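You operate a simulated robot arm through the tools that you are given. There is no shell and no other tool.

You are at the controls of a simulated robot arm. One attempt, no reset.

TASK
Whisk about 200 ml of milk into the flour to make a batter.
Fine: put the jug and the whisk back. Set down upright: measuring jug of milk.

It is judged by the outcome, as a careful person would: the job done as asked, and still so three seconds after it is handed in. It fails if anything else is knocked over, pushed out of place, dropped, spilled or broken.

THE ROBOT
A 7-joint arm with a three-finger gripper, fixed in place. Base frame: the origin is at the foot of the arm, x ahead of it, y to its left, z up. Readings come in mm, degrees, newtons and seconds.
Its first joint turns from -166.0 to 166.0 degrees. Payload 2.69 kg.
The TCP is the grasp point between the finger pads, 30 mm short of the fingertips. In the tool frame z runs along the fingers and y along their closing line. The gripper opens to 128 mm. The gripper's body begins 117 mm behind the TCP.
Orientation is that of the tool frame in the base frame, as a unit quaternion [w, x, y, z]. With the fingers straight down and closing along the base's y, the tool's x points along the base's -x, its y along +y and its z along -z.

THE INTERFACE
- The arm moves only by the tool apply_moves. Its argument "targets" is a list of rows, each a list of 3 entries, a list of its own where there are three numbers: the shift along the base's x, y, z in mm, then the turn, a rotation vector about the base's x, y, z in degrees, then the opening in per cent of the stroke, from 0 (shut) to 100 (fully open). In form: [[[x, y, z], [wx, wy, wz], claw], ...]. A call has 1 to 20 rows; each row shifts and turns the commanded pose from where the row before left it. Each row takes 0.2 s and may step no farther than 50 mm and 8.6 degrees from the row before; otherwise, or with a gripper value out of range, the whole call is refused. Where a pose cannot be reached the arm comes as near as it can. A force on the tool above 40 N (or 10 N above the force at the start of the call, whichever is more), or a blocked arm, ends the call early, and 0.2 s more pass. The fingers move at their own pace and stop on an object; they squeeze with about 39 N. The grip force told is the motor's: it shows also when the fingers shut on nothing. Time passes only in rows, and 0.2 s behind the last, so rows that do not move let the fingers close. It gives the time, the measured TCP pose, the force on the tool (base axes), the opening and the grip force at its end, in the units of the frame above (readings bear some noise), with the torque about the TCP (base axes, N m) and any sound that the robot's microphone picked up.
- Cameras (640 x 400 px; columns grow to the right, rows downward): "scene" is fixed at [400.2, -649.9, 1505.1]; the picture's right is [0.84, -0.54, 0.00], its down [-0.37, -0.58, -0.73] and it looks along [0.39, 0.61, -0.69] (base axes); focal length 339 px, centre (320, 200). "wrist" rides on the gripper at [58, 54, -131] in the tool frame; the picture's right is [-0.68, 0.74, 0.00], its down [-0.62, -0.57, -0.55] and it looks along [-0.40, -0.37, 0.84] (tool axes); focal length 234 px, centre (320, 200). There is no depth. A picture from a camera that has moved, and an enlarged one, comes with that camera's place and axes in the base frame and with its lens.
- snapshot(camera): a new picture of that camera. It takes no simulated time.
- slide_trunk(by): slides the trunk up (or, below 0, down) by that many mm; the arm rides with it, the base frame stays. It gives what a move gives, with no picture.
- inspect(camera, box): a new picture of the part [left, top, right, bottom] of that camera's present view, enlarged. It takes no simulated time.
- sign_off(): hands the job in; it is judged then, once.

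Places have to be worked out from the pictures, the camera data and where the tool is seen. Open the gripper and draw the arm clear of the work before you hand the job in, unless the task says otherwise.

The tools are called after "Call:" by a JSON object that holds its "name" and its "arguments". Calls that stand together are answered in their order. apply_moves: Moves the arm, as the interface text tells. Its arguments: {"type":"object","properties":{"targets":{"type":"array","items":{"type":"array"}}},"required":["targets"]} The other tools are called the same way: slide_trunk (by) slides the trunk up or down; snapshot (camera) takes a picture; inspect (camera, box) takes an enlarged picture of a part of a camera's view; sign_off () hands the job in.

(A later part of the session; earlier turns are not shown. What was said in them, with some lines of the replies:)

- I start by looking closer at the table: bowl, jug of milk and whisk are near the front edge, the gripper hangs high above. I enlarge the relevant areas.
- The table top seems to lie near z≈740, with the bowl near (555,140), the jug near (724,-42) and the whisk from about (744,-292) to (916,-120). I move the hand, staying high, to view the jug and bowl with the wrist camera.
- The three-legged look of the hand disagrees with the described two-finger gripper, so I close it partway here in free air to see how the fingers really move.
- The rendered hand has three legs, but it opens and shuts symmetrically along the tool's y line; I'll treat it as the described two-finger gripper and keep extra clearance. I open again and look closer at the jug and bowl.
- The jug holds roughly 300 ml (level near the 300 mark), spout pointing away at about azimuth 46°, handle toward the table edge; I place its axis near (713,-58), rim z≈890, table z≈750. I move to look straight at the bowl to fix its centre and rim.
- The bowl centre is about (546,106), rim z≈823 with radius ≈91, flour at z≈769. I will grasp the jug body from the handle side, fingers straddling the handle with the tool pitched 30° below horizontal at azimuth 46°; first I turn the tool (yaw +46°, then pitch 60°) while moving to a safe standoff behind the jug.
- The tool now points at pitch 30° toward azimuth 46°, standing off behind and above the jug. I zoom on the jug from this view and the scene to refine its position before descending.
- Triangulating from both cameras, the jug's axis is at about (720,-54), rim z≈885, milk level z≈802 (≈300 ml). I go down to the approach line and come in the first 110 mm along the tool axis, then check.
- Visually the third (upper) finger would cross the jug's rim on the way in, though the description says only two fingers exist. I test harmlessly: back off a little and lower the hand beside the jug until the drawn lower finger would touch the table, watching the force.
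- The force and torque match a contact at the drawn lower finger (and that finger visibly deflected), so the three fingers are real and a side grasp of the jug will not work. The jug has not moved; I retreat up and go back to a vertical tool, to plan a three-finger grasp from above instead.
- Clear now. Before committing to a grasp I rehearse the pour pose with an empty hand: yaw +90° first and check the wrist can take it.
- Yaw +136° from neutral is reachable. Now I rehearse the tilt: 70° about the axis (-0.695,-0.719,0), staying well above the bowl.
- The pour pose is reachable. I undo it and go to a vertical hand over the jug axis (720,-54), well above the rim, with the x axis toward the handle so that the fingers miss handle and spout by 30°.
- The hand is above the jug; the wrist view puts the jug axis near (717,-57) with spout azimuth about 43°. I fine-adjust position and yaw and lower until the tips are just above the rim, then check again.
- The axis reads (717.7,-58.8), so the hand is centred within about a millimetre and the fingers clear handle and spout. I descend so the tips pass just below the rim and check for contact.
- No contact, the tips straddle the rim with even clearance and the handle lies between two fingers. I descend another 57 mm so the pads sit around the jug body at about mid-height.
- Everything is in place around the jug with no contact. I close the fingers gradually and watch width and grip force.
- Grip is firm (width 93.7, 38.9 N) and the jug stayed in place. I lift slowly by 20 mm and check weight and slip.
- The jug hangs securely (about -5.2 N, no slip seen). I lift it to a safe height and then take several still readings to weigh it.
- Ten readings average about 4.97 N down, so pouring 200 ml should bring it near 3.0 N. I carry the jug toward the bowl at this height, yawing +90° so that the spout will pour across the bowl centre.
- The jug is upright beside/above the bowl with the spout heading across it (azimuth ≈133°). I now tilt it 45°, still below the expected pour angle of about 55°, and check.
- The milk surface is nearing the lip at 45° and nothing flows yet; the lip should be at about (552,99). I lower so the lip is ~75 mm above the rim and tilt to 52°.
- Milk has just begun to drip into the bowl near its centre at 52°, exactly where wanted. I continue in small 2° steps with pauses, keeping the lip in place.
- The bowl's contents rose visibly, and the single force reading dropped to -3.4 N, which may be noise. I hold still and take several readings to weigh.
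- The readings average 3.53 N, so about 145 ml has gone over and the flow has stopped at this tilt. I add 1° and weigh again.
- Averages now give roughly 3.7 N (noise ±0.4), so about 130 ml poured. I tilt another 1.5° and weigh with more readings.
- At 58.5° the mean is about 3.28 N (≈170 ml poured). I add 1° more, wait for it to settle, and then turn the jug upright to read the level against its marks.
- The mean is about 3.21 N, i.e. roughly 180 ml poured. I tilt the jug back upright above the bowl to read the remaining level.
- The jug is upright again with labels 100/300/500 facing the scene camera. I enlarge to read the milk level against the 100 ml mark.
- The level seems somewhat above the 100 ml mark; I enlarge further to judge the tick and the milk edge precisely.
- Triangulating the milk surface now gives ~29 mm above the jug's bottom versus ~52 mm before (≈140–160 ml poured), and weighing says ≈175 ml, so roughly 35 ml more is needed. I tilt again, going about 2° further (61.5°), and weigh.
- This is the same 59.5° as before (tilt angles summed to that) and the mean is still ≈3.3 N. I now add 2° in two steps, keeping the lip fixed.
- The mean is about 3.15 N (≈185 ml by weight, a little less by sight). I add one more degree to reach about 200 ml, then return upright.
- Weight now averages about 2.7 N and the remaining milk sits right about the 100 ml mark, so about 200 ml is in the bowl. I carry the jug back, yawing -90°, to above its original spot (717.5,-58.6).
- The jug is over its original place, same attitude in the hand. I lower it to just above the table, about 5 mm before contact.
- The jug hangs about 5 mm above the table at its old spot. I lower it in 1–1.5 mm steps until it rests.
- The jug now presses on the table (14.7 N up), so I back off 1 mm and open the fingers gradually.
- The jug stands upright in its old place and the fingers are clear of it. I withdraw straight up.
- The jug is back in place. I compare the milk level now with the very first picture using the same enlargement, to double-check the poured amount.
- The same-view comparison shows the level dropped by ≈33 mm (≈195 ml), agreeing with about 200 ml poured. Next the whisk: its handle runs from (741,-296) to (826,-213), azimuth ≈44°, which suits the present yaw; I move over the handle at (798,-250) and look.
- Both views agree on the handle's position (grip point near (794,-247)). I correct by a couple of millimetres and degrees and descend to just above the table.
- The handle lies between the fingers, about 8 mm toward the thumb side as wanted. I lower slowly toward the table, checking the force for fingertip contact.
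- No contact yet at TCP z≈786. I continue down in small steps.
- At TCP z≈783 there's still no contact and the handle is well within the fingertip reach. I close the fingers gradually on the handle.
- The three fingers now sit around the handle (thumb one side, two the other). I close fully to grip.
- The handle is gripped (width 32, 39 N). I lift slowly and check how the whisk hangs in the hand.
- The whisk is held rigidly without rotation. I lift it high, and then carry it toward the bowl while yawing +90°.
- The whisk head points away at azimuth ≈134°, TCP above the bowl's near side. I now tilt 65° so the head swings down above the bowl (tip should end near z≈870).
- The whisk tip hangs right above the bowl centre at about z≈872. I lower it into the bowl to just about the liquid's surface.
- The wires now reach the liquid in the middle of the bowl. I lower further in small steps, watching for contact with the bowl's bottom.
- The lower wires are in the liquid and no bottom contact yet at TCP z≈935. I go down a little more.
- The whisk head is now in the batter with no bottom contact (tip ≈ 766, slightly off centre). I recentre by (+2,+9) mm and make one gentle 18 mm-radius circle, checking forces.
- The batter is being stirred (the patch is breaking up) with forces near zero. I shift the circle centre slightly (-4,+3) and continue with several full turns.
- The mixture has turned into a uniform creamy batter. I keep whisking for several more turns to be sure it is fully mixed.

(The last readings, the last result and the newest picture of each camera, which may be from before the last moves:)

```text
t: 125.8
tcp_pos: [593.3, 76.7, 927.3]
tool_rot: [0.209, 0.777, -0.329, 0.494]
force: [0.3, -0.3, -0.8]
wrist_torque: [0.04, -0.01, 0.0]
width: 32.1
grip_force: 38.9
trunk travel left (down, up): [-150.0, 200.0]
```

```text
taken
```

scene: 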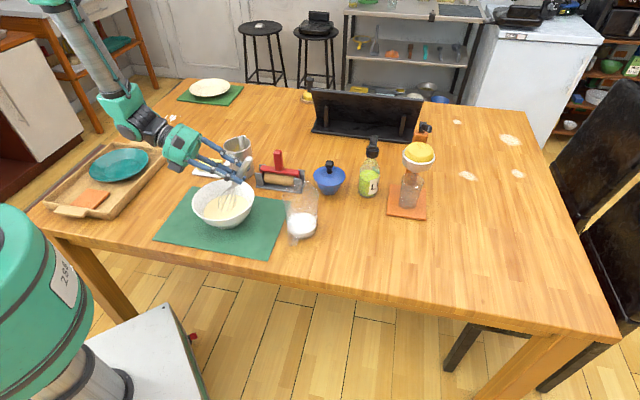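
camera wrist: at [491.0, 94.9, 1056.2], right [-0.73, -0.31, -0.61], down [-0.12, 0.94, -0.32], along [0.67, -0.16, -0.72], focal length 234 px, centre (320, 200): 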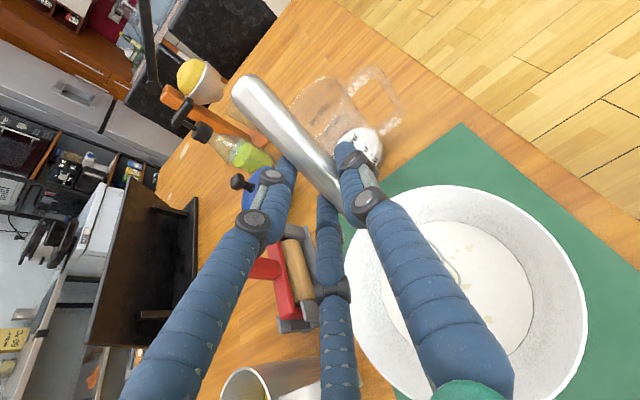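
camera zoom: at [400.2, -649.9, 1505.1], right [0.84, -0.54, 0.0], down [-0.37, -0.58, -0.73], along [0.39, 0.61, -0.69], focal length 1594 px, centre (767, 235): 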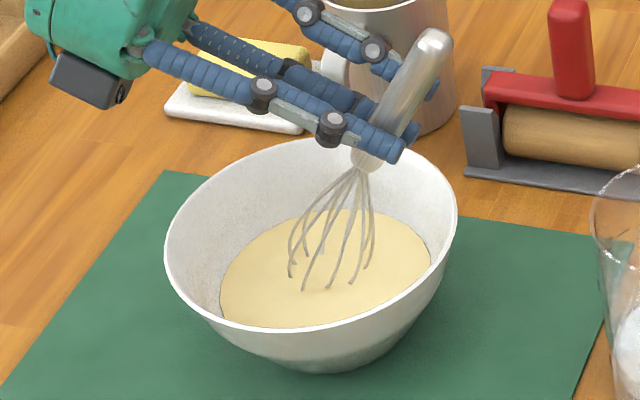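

The batter is smooth and uniform. I lift the whisk just clear of the surface, let it drip over the bowl for a moment, then raise it above the rim.

Call:
{"name": "apply_moves", "arguments": {"targets": [[[0, 0, 12], [0, 0, 0], 5], [[0, 0, 14], [0, 0, 0], 5], [[0, 0, 14], [0, 0, 0], 5], [[0, 0, 0], [0, 0, 0], 5], [[0, 0, 0], [0, 0, 0], 5], [[0, 0, 0], [0, 0, 0], 5], [[0, 0, 0], [0, 0, 0], 5], [[0, 0, 0], [0, 0, 0], 5], [[0, 0, 0], [0, 0, 0], 5], [[0, 0, 0], [0, 0, 0], 5], [[0, 0, 0], [0, 0, 0], 5], [[0, 0, 16], [0, 0, 0], 5], [[0, 0, 18], [0, 0, 0], 5], [[0, 0, 18], [0, 0, 0], 5], [[0, 0, 14], [0, 0, 0], 5], [[0, 0, 0], [0, 0, 0], 5], [[0, 0, 0], [0, 0, 0], 5]]}}

Call:
{"name": "inspect", "arguments": {"camera": "scene", "box": [150, 90, 310, 240]}}

Call:
{"name": "snapshot", "arguments": {"camera": "wrist"}}

```text
t: 129.4
tcp_pos: [593.5, 77.0, 1034.6]
tool_rot: [0.208, 0.777, -0.328, 0.495]
force: [0.1, -0.8, -1.1]
wrist_torque: [-0.01, -0.01, -0.02]
width: 32.2
grip_force: 39.1
trunk travel left (down, up): [-150.0, 200.0]
```

```text
2.67 times, centred on (230, 165) of scene
camera zoom: at [400.2, -649.9, 1505.1], right [0.84, -0.54, 0.0], down [-0.37, -0.58, -0.73], along [0.39, 0.61, -0.69], focal length 903 px, centre (560, 293)
```

zoom: 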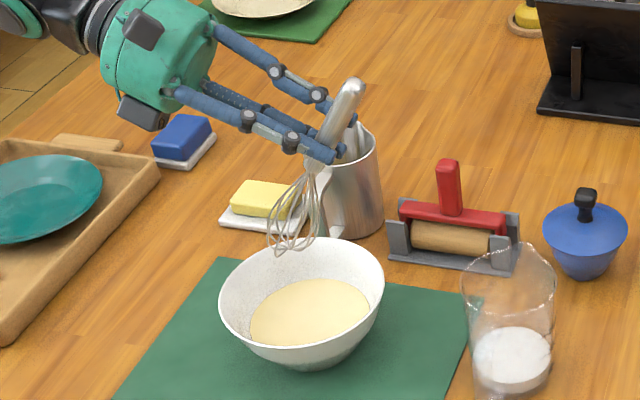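

```text
taken
camera wrist: at [489.1, 107.0, 1142.6], right [-0.73, -0.31, -0.61], down [-0.12, 0.94, -0.32], along [0.67, -0.16, -0.72], focal length 234 px, centre (320, 200)
```

wrist: 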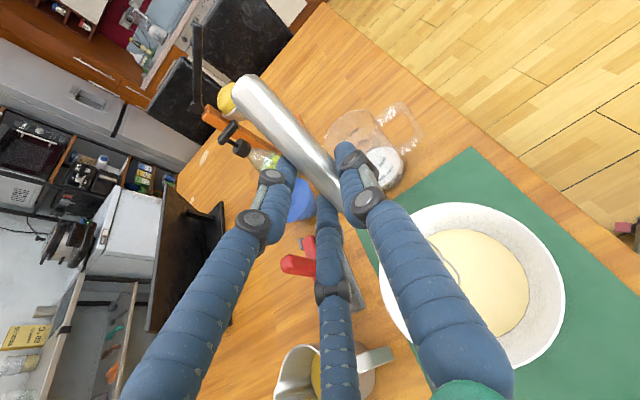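

The bowl is undisturbed and the whisk is clear of it. I untilt the whisk and carry it back, yawing -90°, to above its original place.

Call:
{"name": "apply_moves", "arguments": {"targets": [[[0, 0, 0], [5.82, 5.63, 0], 5], [[0, 0, 0], [5.82, 5.63, 0], 5], [[0, 0, 0], [5.82, 5.63, 0], 5], [[0, 0, 0], [5.82, 5.63, 0], 5], [[0, 0, 0], [5.82, 5.63, 0], 5], [[0, 0, 0], [5.82, 5.63, 0], 5], [[0, 0, 0], [5.82, 5.63, 0], 5], [[0, 0, 0], [5.82, 5.63, 0], 5], [[17.16, -27.4, -2.5], [0, 0, -7.5], 5], [[17.16, -27.4, -2.5], [0, 0, -7.5], 5], [[17.16, -27.4, -2.5], [0, 0, -7.5], 5], [[17.16, -27.4, -2.5], [0, 0, -7.5], 5], [[17.16, -27.4, -2.5], [0, 0, -7.5], 5], [[17.16, -27.4, -2.5], [0, 0, -7.5], 5], [[17.16, -27.4, -2.5], [0, 0, -7.5], 5], [[17.16, -27.4, -2.5], [0, 0, -7.5], 5], [[17.16, -27.4, -2.5], [0, 0, -7.5], 5], [[17.16, -27.4, -2.5], [0, 0, -7.5], 5], [[17.16, -27.4, -2.5], [0, 0, -7.5], 5], [[17.16, -27.4, -2.5], [0, 0, -7.5], 5]]}}

Call:
{"name": "apply_moves", "arguments": {"targets": [[[0, 0, 0], [0, 0, 0], 5]]}}

Call:
{"name": "snapshot", "arguments": {"camera": "wrist"}}

Call:
{"name": "snapshot", "arguments": {"camera": "scene"}}

```text
t: 133.6
tcp_pos: [799.7, -252.5, 1003.6]
tool_rot: [-0.002, -0.373, 0.928, -0.001]
force: [0.3, 0.4, -1.1]
wrist_torque: [-0.04, -0.02, 0.02]
width: 32.1
grip_force: 39.1
trunk travel left (down, up): [-150.0, 200.0]
```

```text
t: 134.0
tcp_pos: [800.1, -252.1, 1002.8]
tool_rot: [-0.002, -0.374, 0.927, -0.001]
force: [0.2, 0.5, -0.2]
wrist_torque: [-0.06, 0.06, 0.02]
width: 32.3
grip_force: 38.9
trunk travel left (down, up): [-150.0, 200.0]
```

```text
taken
camera wrist: at [720.5, -253.9, 1134.3], right [-0.03, 1.0, 0.0], down [0.84, 0.02, 0.55], along [0.55, 0.01, -0.84], focal length 234 px, centre (320, 200)
```

wrist: 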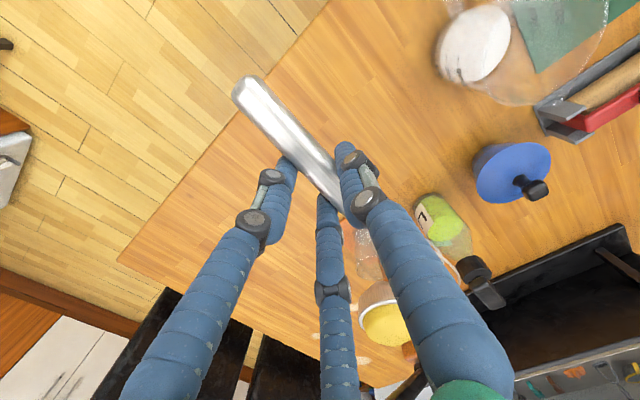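

```text
taken
```

scene: 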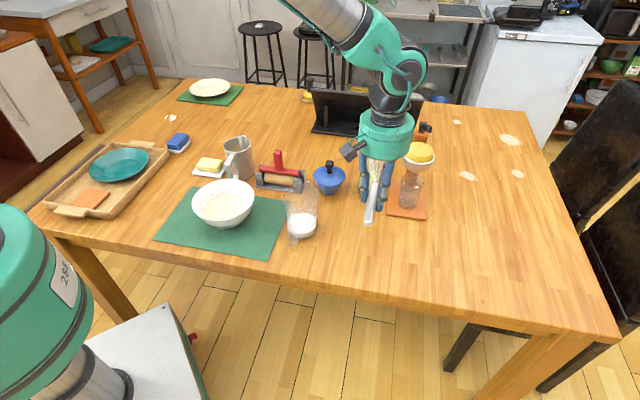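

The whisk is right above its original place with the original heading. I lower it to about 5 mm above its resting height.

Call:
{"name": "apply_moves", "arguments": {"targets": [[[0, 0, -25], [0, 0, 0], 5], [[0, 0, -30], [0, 0, 0], 5], [[0, 0, -35], [0, 0, 0], 5], [[0, 0, -35], [0, 0, 0], 5], [[0, 0, -30], [0, 0, 0], 5], [[0, 0, -25], [0, 0, 0], 5], [[0, 0, -18], [0, 0, 0], 5], [[0, 0, -10], [0, 0, 0], 5], [[0, 0, -6], [0, 0, 0], 5], [[0, 0, 0], [0, 0, 0], 5]]}}

Call:
{"name": "inspect", "arguments": {"camera": "scene", "box": [330, 190, 430, 290]}}

```text
t: 136.2
tcp_pos: [800.9, -251.4, 790.3]
tool_rot: [0.0, -0.375, 0.927, 0.0]
force: [-0.4, -0.2, -0.7]
wrist_torque: [0.01, 0.04, 0.01]
width: 32.2
grip_force: 39.1
trunk travel left (down, up): [-150.0, 200.0]
```

```text
4.00 times, centred on (380, 240) of scene
camera zoom: at [400.2, -649.9, 1505.1], right [0.84, -0.54, 0.0], down [-0.37, -0.58, -0.73], along [0.39, 0.61, -0.69], focal length 1355 px, centre (80, 40)
```

zoom: 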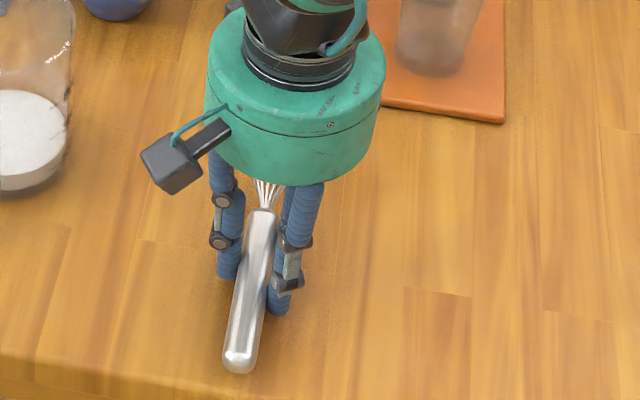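

The whisk is nearly down. I lower in small steps until the force shows it resting.

Call:
{"name": "apply_moves", "arguments": {"targets": [[[0, 0, -3], [0, 0, 0], 5], [[0, 0, -1.5], [0, 0, 0], 5], [[0, 0, 0], [0, 0, 0], 5]]}}

Call:
{"name": "apply_moves", "arguments": {"targets": [[[0, 0, -1], [0, 0, 0], 5], [[0, 0, 0], [0, 0, 0], 5]]}}

Call:
{"name": "apply_moves", "arguments": {"targets": [[[0, 0, -1], [0, 0, 0], 5], [[0, 0, 0], [0, 0, 0], 5]]}}

```text
t: 137.0
tcp_pos: [799.6, -252.1, 785.5]
tool_rot: [-0.001, -0.375, 0.927, 0.0]
force: [0.2, -0.8, -1.3]
wrist_torque: [-0.02, 0.06, -0.02]
width: 32.1
grip_force: 38.5
trunk travel left (down, up): [-150.0, 200.0]
```

```text
t: 137.6
tcp_pos: [799.9, -251.6, 785.0]
tool_rot: [-0.001, -0.374, 0.927, -0.001]
force: [0.8, 0.1, -1.2]
wrist_torque: [-0.05, 0.04, 0.0]
width: 32.1
grip_force: 39.3
trunk travel left (down, up): [-150.0, 200.0]
```

```text
t: 138.2
tcp_pos: [799.7, -251.5, 784.4]
tool_rot: [0.0, -0.375, 0.927, -0.001]
force: [-0.6, 0.4, 2.2]
wrist_torque: [0.28, -0.27, 0.1]
width: 32.3
grip_force: 39.3
trunk travel left (down, up): [-150.0, 200.0]
```

The head end touches the table (2.2 N). The handle is within about a millimetre of resting, so I open the fingers gradually.

Call:
{"name": "apply_moves", "arguments": {"targets": [[[0, 0, -0.5], [0, 0, 0], 10], [[0, 0, 0], [0, 0, 0], 20], [[0, 0, 0], [0, 0, 0], 26], [[0, 0, 0], [0, 0, 0], 32], [[0, 0, 0], [0, 0, 0], 45], [[0, 0, 0], [0, 0, 0], 70], [[0, 0, 0], [0, 0, 0], 100], [[0, 0, 0], [0, 0, 0], 100]]}}

Call:
{"name": "snapshot", "arguments": {"camera": "wrist"}}

Call:
{"name": "inspect", "arguments": {"camera": "scene", "box": [330, 190, 430, 290]}}

```text
t: 140.0
tcp_pos: [799.4, -252.0, 782.8]
tool_rot: [-0.002, -0.375, 0.927, 0.0]
force: [0.7, -0.4, 0.4]
wrist_torque: [0.03, -0.01, -0.02]
width: 128.1
grip_force: 0.0
trunk travel left (down, up): [-150.0, 200.0]
```

```text
taken
camera wrist: at [720.5, -253.9, 914.3], right [-0.03, 1.0, 0.0], down [0.84, 0.02, 0.55], along [0.55, 0.01, -0.84], focal length 234 px, centre (320, 200)
```

wrist: 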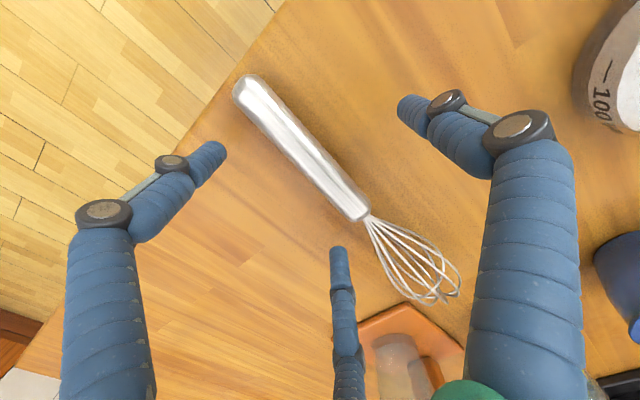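

```text
4.00 times, centred on (380, 240) of scene
camera zoom: at [400.2, -649.9, 1505.1], right [0.84, -0.54, 0.0], down [-0.37, -0.58, -0.73], along [0.39, 0.61, -0.69], focal length 1355 px, centre (80, 40)
```

zoom: 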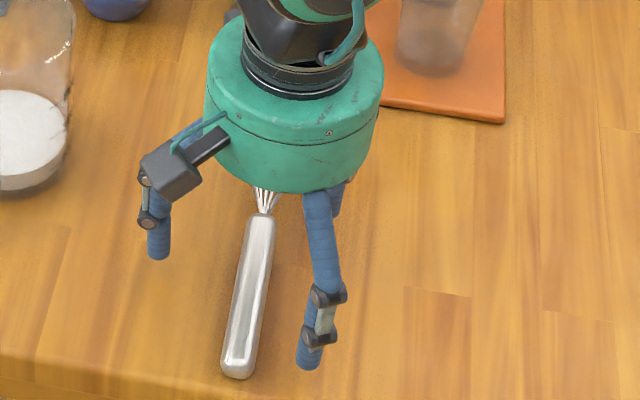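

The whisk lies back in its original place and the fingers are open and clear. I withdraw straight up and then away toward the starting pose.

Call:
{"name": "apply_moves", "arguments": {"targets": [[[0, 0, 12], [0, 0, 0], 100], [[0, 0, 25], [0, 0, 0], 100], [[0, 0, 35], [0, 0, 0], 100], [[0, 0, 40], [0, 0, 0], 100], [[0, 0, 40], [0, 0, 0], 100], [[0, 0, 40], [0, 0, 0], 100], [[-12, -8, 35], [0, 0, 0], 100], [[-20, -12, 35], [0, 0, 0], 100], [[-20, -12, 35], [0, 0, 0], 100], [[-20, -12, 35], [0, 0, 0], 100], [[-20, -12, 35], [0, 0, 0], 100], [[-20, -12, 30], [0, 0, 0], 100], [[0, 0, 0], [0, 0, 0], 100]]}}

Call:
{"name": "snapshot", "arguments": {"camera": "scene"}}

Call:
{"name": "inspect", "arguments": {"camera": "scene", "box": [180, 150, 400, 290]}}

Call:
{"name": "inspect", "arguments": {"camera": "scene", "box": [150, 150, 310, 250]}}

```text
t: 142.8
tcp_pos: [686.2, -320.6, 1182.0]
tool_rot: [-0.001, -0.375, 0.927, -0.001]
force: [-0.5, -1.2, 0.6]
wrist_torque: [0.04, -0.09, 0.01]
width: 128.2
grip_force: 0.0
trunk travel left (down, up): [-150.0, 200.0]
```

```text
taken
```

scene: 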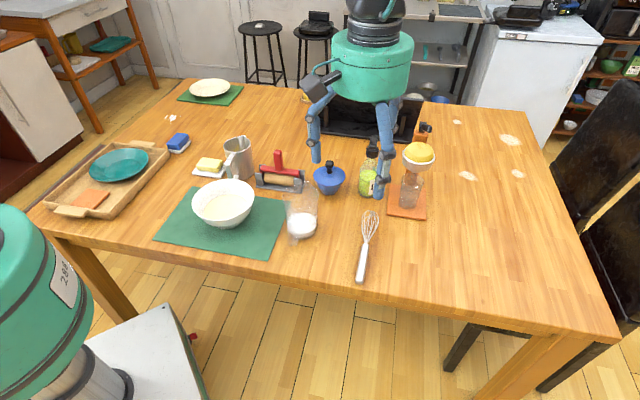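

```text
2.86 times, centred on (290, 220) of scene
camera zoom: at [400.2, -649.9, 1505.1], right [0.84, -0.54, 0.0], down [-0.37, -0.58, -0.73], along [0.39, 0.61, -0.69], focal length 968 px, centre (406, 143)
```

zoom: 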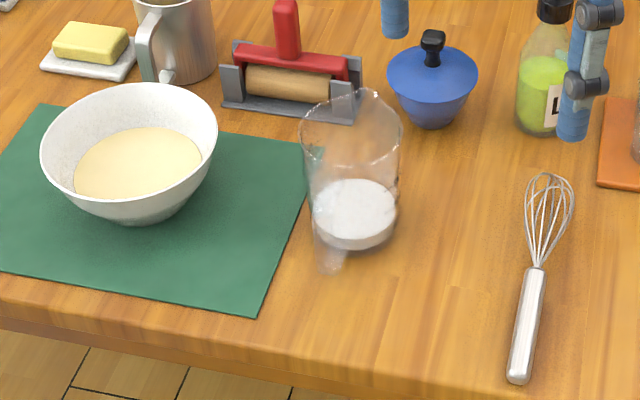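

```text
4.00 times, centred on (230, 200) of scene
camera zoom: at [400.2, -649.9, 1505.1], right [0.84, -0.54, 0.0], down [-0.37, -0.58, -0.73], along [0.39, 0.61, -0.69], focal length 1355 px, centre (680, 200)
```

zoom: 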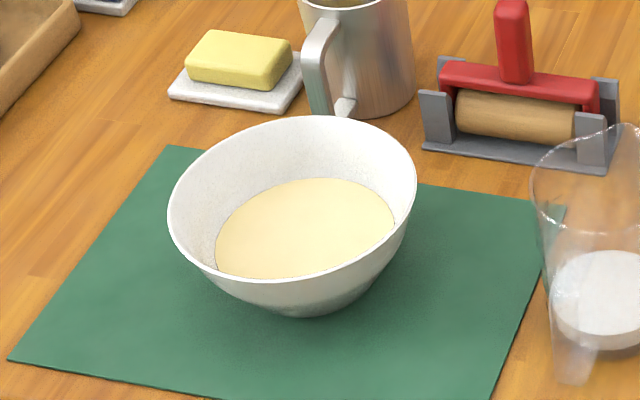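

The batter is smooth in the bowl, the jug stands upright in its place with about 100 ml left, the whisk is back, nothing else has moved, and the open hand is clear of the work. I hand the job in.

Call:
{"name": "sign_off", "arguments": {}}

```text
The job is handed in.
```

The batter is made: about 200 ml of milk went into the flour, and I whisked it until it looked smooth and even. The job is handed in.

- **Milk poured:** by weight it came to roughly 215 ml, and by the drop in the jug's level roughly 195 ml. I could not measure it more precisely than that.
- **Jug:** it is back in its original spot, upright, with about 100 ml left.
- **Whisk:** it is lying back where it was, within a few millimetres.
- **Table:** the last pictures show nothing else moved, tipped or spilled. The hand is open and clear.

**The gripper is not as described:** the gripper has three fingers, not the two in the description. I found this when a third finger pressed lightly on the table during a test. Because of it I gripped the jug from above instead of from the side.
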